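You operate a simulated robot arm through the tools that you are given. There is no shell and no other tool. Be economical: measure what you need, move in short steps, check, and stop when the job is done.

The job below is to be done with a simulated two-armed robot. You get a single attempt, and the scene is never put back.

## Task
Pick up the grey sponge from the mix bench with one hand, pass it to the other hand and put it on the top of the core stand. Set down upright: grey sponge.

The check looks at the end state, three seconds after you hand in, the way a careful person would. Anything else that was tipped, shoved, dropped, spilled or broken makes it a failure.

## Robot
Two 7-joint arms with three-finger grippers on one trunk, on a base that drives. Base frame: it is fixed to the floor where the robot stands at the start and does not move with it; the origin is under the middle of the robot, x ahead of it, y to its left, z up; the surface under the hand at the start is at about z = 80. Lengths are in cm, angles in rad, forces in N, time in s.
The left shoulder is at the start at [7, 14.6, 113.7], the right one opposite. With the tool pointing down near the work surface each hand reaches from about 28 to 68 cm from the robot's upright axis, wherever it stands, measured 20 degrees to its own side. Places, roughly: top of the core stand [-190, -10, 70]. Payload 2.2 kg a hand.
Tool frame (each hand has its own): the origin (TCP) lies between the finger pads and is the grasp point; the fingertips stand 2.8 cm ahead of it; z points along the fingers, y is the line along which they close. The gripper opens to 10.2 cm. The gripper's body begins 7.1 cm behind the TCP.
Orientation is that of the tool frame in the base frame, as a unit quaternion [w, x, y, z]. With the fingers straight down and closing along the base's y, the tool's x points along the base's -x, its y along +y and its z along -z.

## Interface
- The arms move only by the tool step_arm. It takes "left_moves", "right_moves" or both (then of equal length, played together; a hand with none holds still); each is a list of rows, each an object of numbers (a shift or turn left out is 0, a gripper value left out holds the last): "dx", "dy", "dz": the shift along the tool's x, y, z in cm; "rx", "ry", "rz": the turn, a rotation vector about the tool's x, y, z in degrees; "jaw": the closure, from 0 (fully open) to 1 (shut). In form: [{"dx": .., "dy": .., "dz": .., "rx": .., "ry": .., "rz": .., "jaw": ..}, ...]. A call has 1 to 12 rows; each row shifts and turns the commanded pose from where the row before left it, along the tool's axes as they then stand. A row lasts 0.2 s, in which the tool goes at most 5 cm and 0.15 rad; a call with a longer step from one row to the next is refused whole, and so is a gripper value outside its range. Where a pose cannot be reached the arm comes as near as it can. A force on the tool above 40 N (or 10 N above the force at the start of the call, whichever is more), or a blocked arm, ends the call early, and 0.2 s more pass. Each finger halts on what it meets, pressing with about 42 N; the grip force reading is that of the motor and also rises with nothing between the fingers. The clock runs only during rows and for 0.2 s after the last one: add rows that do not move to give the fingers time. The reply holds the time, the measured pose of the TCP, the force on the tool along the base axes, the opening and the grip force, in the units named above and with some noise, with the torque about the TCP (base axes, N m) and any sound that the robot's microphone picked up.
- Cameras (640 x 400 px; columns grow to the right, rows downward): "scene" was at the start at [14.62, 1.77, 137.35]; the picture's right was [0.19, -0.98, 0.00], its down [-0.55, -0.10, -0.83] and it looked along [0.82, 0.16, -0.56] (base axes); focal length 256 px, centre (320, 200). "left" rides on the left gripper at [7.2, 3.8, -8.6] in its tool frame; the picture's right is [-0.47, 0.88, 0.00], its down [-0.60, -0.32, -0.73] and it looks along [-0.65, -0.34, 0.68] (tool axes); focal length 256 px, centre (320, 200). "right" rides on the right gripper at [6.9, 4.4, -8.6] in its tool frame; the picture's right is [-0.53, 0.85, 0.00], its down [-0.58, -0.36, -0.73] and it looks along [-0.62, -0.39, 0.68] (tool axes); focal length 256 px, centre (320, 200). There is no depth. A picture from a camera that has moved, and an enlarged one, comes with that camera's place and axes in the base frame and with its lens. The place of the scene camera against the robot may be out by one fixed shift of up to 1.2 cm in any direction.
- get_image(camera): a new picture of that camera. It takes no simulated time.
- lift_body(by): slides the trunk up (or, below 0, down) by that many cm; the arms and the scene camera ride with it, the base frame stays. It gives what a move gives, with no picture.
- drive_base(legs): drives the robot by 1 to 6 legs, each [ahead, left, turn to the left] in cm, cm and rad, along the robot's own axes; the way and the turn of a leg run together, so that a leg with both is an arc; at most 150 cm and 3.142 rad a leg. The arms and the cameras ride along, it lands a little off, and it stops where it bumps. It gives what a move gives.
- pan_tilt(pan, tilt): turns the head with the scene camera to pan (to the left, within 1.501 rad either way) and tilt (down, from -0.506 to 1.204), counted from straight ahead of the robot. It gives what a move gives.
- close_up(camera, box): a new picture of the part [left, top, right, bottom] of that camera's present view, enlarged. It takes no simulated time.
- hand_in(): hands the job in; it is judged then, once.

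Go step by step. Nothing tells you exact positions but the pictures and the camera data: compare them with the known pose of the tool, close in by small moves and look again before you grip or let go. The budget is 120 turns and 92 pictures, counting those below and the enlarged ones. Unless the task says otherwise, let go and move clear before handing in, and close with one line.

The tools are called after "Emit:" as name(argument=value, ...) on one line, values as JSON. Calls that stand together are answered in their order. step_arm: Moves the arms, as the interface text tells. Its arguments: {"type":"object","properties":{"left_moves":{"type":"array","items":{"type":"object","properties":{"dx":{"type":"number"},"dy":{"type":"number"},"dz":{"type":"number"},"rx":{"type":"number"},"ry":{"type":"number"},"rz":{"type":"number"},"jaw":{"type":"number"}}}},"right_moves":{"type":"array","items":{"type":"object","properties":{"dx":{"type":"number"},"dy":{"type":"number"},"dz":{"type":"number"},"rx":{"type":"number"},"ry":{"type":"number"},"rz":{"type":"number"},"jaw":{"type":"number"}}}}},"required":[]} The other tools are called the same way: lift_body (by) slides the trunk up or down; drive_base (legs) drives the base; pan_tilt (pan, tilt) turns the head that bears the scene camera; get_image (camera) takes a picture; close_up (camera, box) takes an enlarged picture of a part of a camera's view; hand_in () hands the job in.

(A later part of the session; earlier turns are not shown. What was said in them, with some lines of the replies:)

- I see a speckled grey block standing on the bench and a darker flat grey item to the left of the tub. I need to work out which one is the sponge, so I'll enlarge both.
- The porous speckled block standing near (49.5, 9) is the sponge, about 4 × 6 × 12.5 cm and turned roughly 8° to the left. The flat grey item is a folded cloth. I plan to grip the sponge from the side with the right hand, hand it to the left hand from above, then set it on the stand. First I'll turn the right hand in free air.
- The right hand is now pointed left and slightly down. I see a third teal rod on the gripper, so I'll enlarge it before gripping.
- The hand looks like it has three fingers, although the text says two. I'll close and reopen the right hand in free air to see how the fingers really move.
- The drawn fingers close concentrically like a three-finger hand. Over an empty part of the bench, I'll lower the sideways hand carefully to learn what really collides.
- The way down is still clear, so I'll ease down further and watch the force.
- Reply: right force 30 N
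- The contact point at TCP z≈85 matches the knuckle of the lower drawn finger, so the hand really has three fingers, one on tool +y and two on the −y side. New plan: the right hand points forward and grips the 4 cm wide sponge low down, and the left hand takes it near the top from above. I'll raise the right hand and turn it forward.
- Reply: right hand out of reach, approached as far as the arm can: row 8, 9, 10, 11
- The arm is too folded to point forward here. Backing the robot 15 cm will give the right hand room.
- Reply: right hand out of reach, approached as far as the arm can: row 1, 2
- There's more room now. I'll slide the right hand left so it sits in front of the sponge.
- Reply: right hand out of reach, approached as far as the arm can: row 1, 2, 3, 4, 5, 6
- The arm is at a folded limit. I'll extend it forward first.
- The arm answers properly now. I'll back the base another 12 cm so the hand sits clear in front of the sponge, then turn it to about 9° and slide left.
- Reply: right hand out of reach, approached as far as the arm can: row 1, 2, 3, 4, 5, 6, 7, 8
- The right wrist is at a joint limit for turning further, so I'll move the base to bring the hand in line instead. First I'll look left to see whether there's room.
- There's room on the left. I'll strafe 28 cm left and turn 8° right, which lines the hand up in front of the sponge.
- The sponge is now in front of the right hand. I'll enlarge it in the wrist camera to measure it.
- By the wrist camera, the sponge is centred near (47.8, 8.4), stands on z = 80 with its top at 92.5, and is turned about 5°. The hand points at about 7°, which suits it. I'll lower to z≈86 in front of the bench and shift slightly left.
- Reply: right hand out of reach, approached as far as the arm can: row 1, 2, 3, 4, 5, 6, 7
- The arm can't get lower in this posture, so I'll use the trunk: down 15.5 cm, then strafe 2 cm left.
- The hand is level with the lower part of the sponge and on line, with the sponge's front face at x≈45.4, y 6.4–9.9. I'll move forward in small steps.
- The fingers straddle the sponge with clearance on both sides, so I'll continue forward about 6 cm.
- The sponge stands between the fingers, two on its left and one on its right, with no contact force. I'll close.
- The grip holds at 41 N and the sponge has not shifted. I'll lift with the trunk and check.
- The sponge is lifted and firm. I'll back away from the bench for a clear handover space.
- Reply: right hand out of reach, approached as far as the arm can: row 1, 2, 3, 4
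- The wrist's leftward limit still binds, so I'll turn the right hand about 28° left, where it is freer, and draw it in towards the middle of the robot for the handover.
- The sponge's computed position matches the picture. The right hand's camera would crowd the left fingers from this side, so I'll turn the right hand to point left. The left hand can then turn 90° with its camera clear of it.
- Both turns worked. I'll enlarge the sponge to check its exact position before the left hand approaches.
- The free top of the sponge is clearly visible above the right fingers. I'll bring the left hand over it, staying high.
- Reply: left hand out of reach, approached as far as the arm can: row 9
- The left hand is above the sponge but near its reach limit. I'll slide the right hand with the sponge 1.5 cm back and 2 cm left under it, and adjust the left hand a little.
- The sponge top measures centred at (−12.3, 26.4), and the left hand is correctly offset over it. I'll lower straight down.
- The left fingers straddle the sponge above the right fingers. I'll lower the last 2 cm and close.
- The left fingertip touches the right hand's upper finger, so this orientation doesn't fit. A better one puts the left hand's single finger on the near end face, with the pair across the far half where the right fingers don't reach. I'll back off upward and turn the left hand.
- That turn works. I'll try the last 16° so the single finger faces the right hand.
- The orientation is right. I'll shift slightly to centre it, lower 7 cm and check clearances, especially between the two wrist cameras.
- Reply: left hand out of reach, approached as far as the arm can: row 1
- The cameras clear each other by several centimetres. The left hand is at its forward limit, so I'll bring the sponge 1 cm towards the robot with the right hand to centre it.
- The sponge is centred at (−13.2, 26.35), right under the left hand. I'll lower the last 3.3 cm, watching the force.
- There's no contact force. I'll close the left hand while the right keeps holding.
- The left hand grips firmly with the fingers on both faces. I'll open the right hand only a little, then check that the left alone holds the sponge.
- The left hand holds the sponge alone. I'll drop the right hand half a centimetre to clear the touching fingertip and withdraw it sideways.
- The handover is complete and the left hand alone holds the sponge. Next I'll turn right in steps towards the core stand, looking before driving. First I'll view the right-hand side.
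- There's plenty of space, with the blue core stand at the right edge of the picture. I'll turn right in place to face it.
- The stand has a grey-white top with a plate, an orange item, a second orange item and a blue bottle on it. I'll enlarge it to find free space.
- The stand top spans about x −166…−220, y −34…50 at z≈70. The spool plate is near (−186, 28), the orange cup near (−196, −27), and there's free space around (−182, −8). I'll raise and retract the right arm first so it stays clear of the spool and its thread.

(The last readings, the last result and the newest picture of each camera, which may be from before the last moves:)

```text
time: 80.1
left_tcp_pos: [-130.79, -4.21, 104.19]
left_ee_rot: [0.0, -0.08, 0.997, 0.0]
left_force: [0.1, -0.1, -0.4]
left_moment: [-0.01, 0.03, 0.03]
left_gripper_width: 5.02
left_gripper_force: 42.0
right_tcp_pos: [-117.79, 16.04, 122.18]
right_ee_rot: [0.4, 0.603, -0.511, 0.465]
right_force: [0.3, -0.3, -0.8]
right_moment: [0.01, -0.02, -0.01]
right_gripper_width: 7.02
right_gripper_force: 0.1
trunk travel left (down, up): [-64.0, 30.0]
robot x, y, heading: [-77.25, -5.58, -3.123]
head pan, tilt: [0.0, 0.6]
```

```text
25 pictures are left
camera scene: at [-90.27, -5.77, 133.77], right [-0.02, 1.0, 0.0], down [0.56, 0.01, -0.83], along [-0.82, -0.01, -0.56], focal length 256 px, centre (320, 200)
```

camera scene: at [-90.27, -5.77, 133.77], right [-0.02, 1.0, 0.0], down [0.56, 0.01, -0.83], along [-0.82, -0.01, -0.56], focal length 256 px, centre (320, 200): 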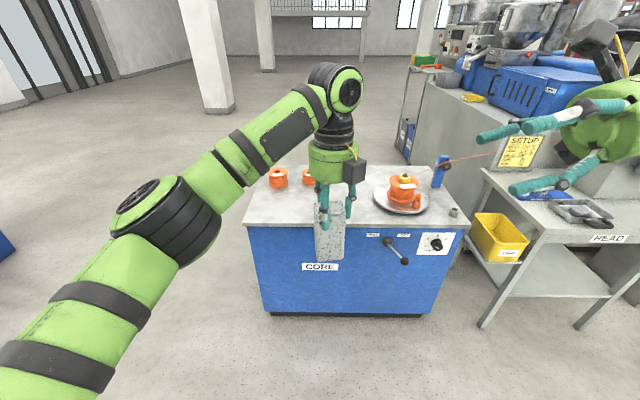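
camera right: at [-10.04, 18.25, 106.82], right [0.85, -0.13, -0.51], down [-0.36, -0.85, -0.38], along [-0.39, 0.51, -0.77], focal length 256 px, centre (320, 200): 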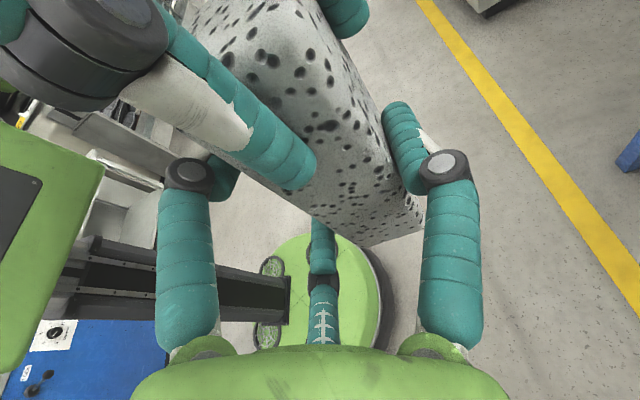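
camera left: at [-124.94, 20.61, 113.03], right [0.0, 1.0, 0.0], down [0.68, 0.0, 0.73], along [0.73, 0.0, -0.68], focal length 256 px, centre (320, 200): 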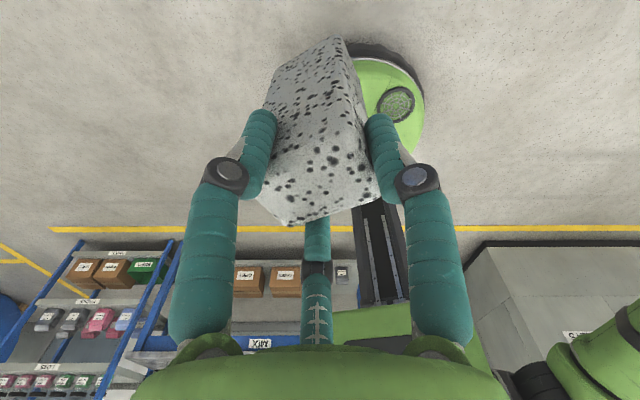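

From here I can see two orange cups at about (−194, −27) and (−196, −13), and the plate's left edge near y≈17. The free spot at (−178, 0) has over 15 cm clearance all round. I'll drive ahead 48 cm with the sponge held high.

Emit:
drive_base(legs=[[47, -4, 0]])

Emit:
get_image(camera="scene")

```text
time: 83.0
left_tcp_pos: [-178.71, -1.11, 104.31]
left_ee_rot: [0.0, -0.081, 0.997, 0.0]
left_force: [0.4, -0.5, 1.1]
left_moment: [-0.04, 0.02, 0.0]
left_gripper_width: 5.01
left_gripper_force: 41.9
right_tcp_pos: [-165.89, 19.22, 122.15]
right_ee_rot: [0.399, 0.603, -0.51, 0.465]
right_force: [-0.1, 0.5, 0.3]
right_moment: [0.0, -0.02, 0.02]
right_gripper_width: 7.04
right_gripper_force: 0.1
trunk travel left (down, up): [-64.0, 30.0]
robot x, y, heading: [-125.47, -2.43, -3.122]
head pan, tilt: [0.0, 0.6]
```

```text
24 pictures are left
camera scene: at [-138.22, -2.59, 133.77], right [-0.02, 1.0, 0.0], down [0.56, 0.01, -0.83], along [-0.83, -0.01, -0.56], focal length 256 px, centre (320, 200)
```

scene: 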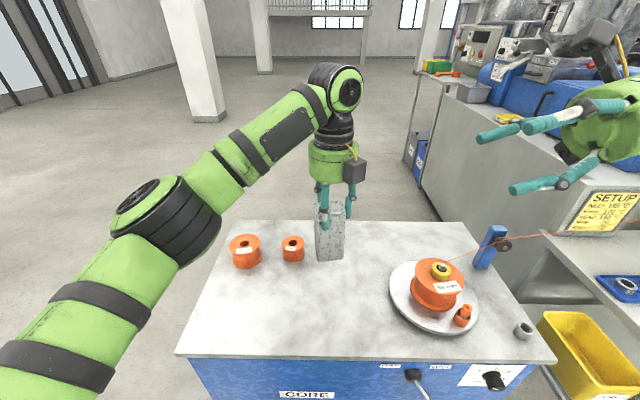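

The sponge is over clear space on the stand top. I'll lower with the trunk in two stages.

Emit:
lift_body(by=-17)

Emit:
get_image(camera="scene")

Emit:
get_image(camera="left")

```text
time: 84.9
left_tcp_pos: [-178.73, -1.18, 87.36]
left_ee_rot: [0.001, -0.081, 0.997, 0.0]
left_force: [0.1, 1.2, 0.2]
left_moment: [-0.01, -0.01, 0.01]
left_gripper_width: 4.99
left_gripper_force: 42.2
right_tcp_pos: [-165.85, 19.24, 105.11]
right_ee_rot: [0.4, 0.603, -0.51, 0.465]
right_force: [0.0, 0.2, 1.1]
right_moment: [0.0, -0.01, 0.0]
right_gripper_width: 7.05
right_gripper_force: 0.0
trunk travel left (down, up): [-47.0, 47.0]
robot x, y, heading: [-125.32, -2.69, -3.13]
head pan, tilt: [0.0, 0.6]
```

```text
23 pictures are left
camera scene: at [-138.24, -2.59, 116.77], right [-0.02, 1.0, 0.0], down [0.56, 0.01, -0.83], along [-0.83, -0.01, -0.56], focal length 256 px, centre (320, 200)
```

scene: 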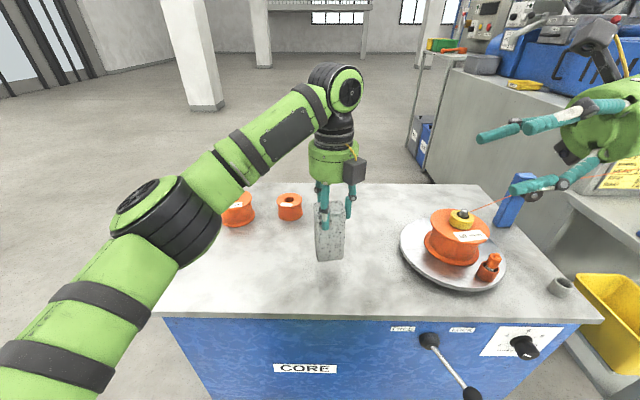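

```text
22 pictures are left
camera left: at [-186.41, 1.46, 96.05], right [0.32, 0.95, 0.0], down [0.65, -0.22, 0.73], along [0.69, -0.23, -0.68], focal length 256 px, centre (320, 200)
```

left: 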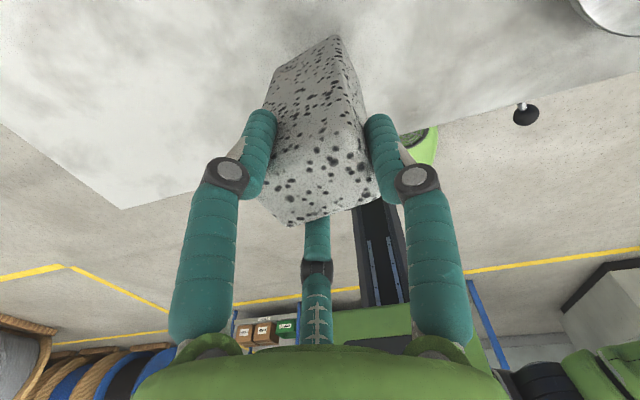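

The sponge should be about 5 cm above the top. I'll check that it hangs upright before the last part.

Emit:
close_up(camera="scene", box=[270, 140, 400, 290])

Emit:
lift_body(by=-3.3)

Emit:
close_up(camera="scene", box=[270, 140, 400, 290])

```text
2.67 times, centred on (335, 215) of scene
camera zoom: at [-138.24, -2.59, 116.77], right [-0.02, 1.0, 0.0], down [0.56, 0.01, -0.83], along [-0.83, -0.01, -0.56], focal length 682 px, centre (280, 160)
```

zoom: 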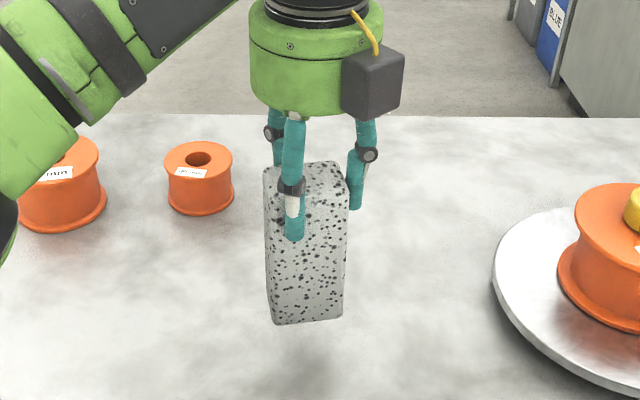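

```text
time: 85.7
left_tcp_pos: [-178.84, -1.16, 83.91]
left_ee_rot: [0.001, -0.081, 0.997, 0.0]
left_force: [0.7, -0.9, 1.3]
left_moment: [0.0, 0.01, 0.01]
left_gripper_width: 4.99
left_gripper_force: 42.1
right_tcp_pos: [-165.77, 19.18, 101.8]
right_ee_rot: [0.399, 0.604, -0.51, 0.465]
right_force: [0.6, -0.2, 0.1]
right_moment: [-0.01, -0.03, -0.02]
right_gripper_width: 7.08
right_gripper_force: 0.1
trunk travel left (down, up): [-43.7, 50.3]
robot x, y, heading: [-124.95, -2.49, -3.124]
head pan, tilt: [0.0, 0.6]
```

```text
2.67 times, centred on (335, 215) of scene
camera zoom: at [-138.23, -2.59, 113.47], right [-0.02, 1.0, 0.0], down [0.56, 0.01, -0.83], along [-0.83, -0.01, -0.56], focal length 682 px, centre (280, 160)
```

zoom: 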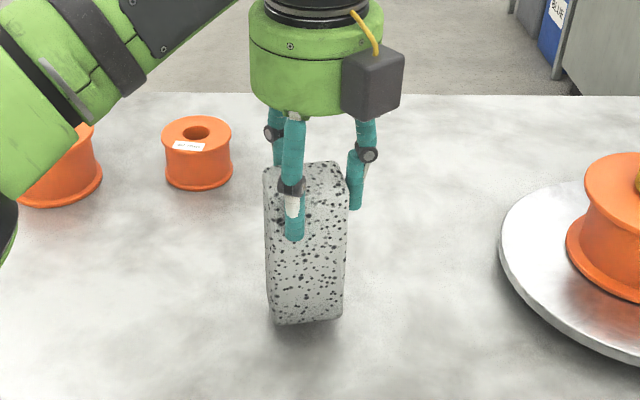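

It hangs upright, about 1.5 cm above the top. I'll ease it down, watching the force.

Emit:
step_arm(left_moves=[{"dz": 0.3}, {"dz": 0.3}, {"dz": 0.3}, {"dz": 0.2}, {"dz": 0}])

```text
time: 86.9
left_tcp_pos: [-178.75, -1.09, 82.91]
left_ee_rot: [0.002, -0.081, 0.997, 0.0]
left_force: [-0.6, 0.0, -0.3]
left_moment: [0.01, 0.0, -0.02]
left_gripper_width: 4.99
left_gripper_force: 42.4
right_tcp_pos: [-165.83, 19.22, 101.83]
right_ee_rot: [0.4, 0.603, -0.511, 0.465]
right_force: [0.6, 0.1, 0.6]
right_moment: [0.01, 0.0, -0.02]
right_gripper_width: 7.04
right_gripper_force: 0.0
trunk travel left (down, up): [-43.7, 50.3]
robot x, y, heading: [-125.25, -2.25, -3.126]
head pan, tilt: [0.0, 0.6]
```

No contact yet, so I'll continue down in small steps.

Emit:
step_arm(left_moves=[{"dz": 0.2}, {"dz": 0.2}, {"dz": 0.15}, {"dz": 0}])

Emit:
close_up(camera="scene", box=[290, 190, 380, 290])

```text
time: 87.9
left_tcp_pos: [-178.59, -1.08, 82.58]
left_ee_rot: [-0.001, -0.081, 0.997, 0.0]
left_force: [-3.6, -0.7, 17.4]
left_moment: [-0.66, 0.13, -0.08]
left_gripper_width: 5.0
left_gripper_force: 42.1
right_tcp_pos: [-165.63, 19.17, 101.96]
right_ee_rot: [0.399, 0.604, -0.51, 0.465]
right_force: [-0.6, 0.0, -0.5]
right_moment: [-0.02, -0.01, 0.02]
right_gripper_width: 7.02
right_gripper_force: 0.1
trunk travel left (down, up): [-43.7, 50.3]
robot x, y, heading: [-125.62, -2.69, -3.125]
head pan, tilt: [0.0, 0.6]
```

```text
4.00 times, centred on (335, 240) of scene
camera zoom: at [-138.08, -2.58, 113.52], right [-0.02, 1.0, 0.0], down [0.56, 0.01, -0.83], along [-0.83, -0.01, -0.56], focal length 1022 px, centre (260, 40)
```

zoom: 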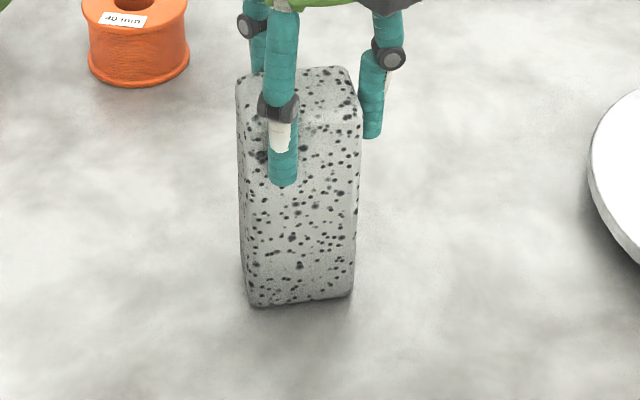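

The sponge has touched down with 17 N. I'll take off most of the load and open the fingers slowly so it settles flat.

Emit:
step_arm(left_moves=[{"dz": -0.1}, {"dz": -0.1}, {"jaw": 0.5}, {"jaw": 0.48}, {"jaw": 0.46}, {"jaw": 0.43}, {"jaw": 0.4}, {"jaw": 0.35}, {"jaw": 0.3}, {"jaw": 0.25}, {"jaw": 0.25}])

Emit:
close_up(camera="scene", box=[270, 140, 400, 290])

Emit:
get_image(camera="left")

```text
time: 90.3
left_tcp_pos: [-178.61, -1.22, 82.52]
left_ee_rot: [0.001, -0.082, 0.997, 0.0]
left_force: [0.0, -0.3, -0.5]
left_moment: [0.03, -0.01, 0.0]
left_gripper_width: 7.65
left_gripper_force: 0.2
right_tcp_pos: [-165.86, 19.26, 101.93]
right_ee_rot: [0.399, 0.603, -0.511, 0.465]
right_force: [-0.7, 0.1, 0.6]
right_moment: [0.02, 0.01, -0.02]
right_gripper_width: 7.04
right_gripper_force: 0.1
trunk travel left (down, up): [-43.7, 50.3]
robot x, y, heading: [-125.52, -2.38, -3.121]
head pan, tilt: [0.0, 0.6]
```

```text
2.67 times, centred on (335, 215) of scene
camera zoom: at [-138.26, -2.58, 113.47], right [-0.02, 1.0, 0.0], down [0.56, 0.01, -0.83], along [-0.82, -0.01, -0.56], focal length 682 px, centre (280, 160)
```

zoom: 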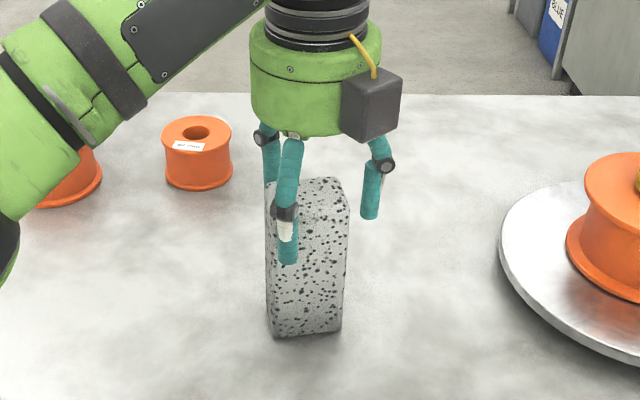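

```text
17 pictures are left
camera left: at [-186.36, 1.47, 91.31], right [0.32, 0.95, 0.0], down [0.65, -0.22, 0.73], along [0.69, -0.23, -0.68], focal length 256 px, centre (320, 200)
```

left: 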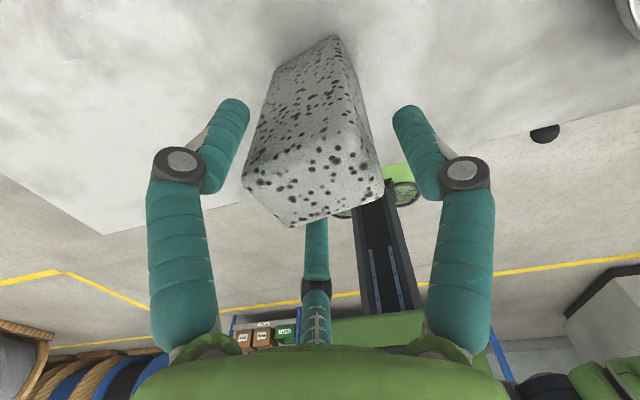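

The sponge stands upright on its own and all three fingers are free. I'll raise the hand straight up, clear of it.

Emit:
step_arm(left_moves=[{"dz": -0.5}, {"dz": -1}, {"dz": -1}, {"dz": -1}, {"dz": -1}])

Emit:
lift_body(by=18)

Emit:
drive_base(legs=[[-35, 0, 0]])

Emit:
get_image(camera="scene")

```text
time: 91.5
left_tcp_pos: [-178.88, -1.19, 87.0]
left_ee_rot: [0.001, -0.081, 0.997, 0.001]
left_force: [0.4, 0.1, 0.0]
left_moment: [0.0, -0.01, -0.03]
left_gripper_width: 7.65
left_gripper_force: 0.1
right_tcp_pos: [-165.83, 19.27, 101.89]
right_ee_rot: [0.399, 0.603, -0.51, 0.466]
right_force: [-0.8, -1.0, -0.7]
right_moment: [0.02, -0.03, -0.05]
right_gripper_width: 7.06
right_gripper_force: 0.2
trunk travel left (down, up): [-43.7, 50.3]
robot x, y, heading: [-125.33, -2.5, -3.123]
head pan, tilt: [0.0, 0.6]
```

```text
time: 93.5
left_tcp_pos: [-178.79, -1.15, 104.89]
left_ee_rot: [0.002, -0.081, 0.997, -0.001]
left_force: [-0.8, -0.2, -0.6]
left_moment: [0.0, -0.05, -0.01]
left_gripper_width: 7.63
left_gripper_force: 0.0
right_tcp_pos: [-165.82, 19.19, 119.81]
right_ee_rot: [0.398, 0.604, -0.511, 0.465]
right_force: [0.2, -0.6, -0.4]
right_moment: [0.0, 0.03, 0.03]
right_gripper_width: 7.04
right_gripper_force: 0.1
trunk travel left (down, up): [-61.7, 32.3]
robot x, y, heading: [-125.42, -2.2, -3.126]
head pan, tilt: [0.0, 0.6]
```

```text
time: 95.8
left_tcp_pos: [-143.85, -0.66, 105.0]
left_ee_rot: [0.001, -0.082, 0.997, 0.0]
left_force: [0.8, 0.5, 0.2]
left_moment: [0.03, 0.0, 0.0]
left_gripper_width: 7.66
left_gripper_force: 0.0
right_tcp_pos: [-131.04, 19.76, 119.75]
right_ee_rot: [0.398, 0.604, -0.51, 0.465]
right_force: [0.8, -0.2, 0.0]
right_moment: [-0.01, -0.02, 0.0]
right_gripper_width: 7.03
right_gripper_force: 0.1
trunk travel left (down, up): [-61.7, 32.3]
robot x, y, heading: [-90.35, -1.9, -3.121]
head pan, tilt: [0.0, 0.6]
```

```text
16 pictures are left
camera scene: at [-103.33, -1.95, 131.46], right [-0.02, 1.0, 0.0], down [0.57, 0.01, -0.82], along [-0.82, -0.02, -0.57], focal length 256 px, centre (320, 200)
```

scene: 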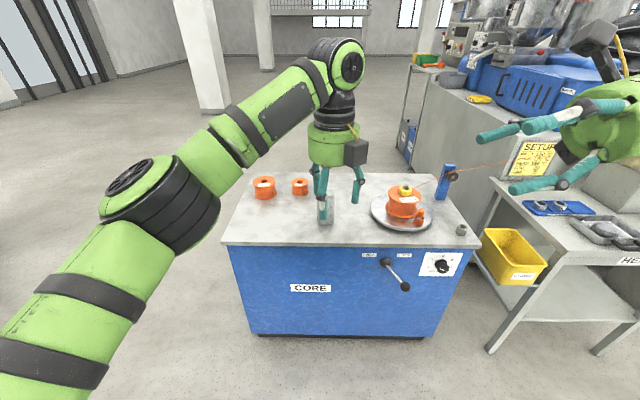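

The sponge stands upright on the core stand, both hands are clear, and nothing else on the stand has moved. I'm handing in.

Emit:
hand_in()

```text
The job is handed in.
```

I picked the grey sponge up with the right hand, passed it in the air to the left, and stood it upright on top of the core stand. Nothing else looked disturbed, and both hands were clear when I handed in.
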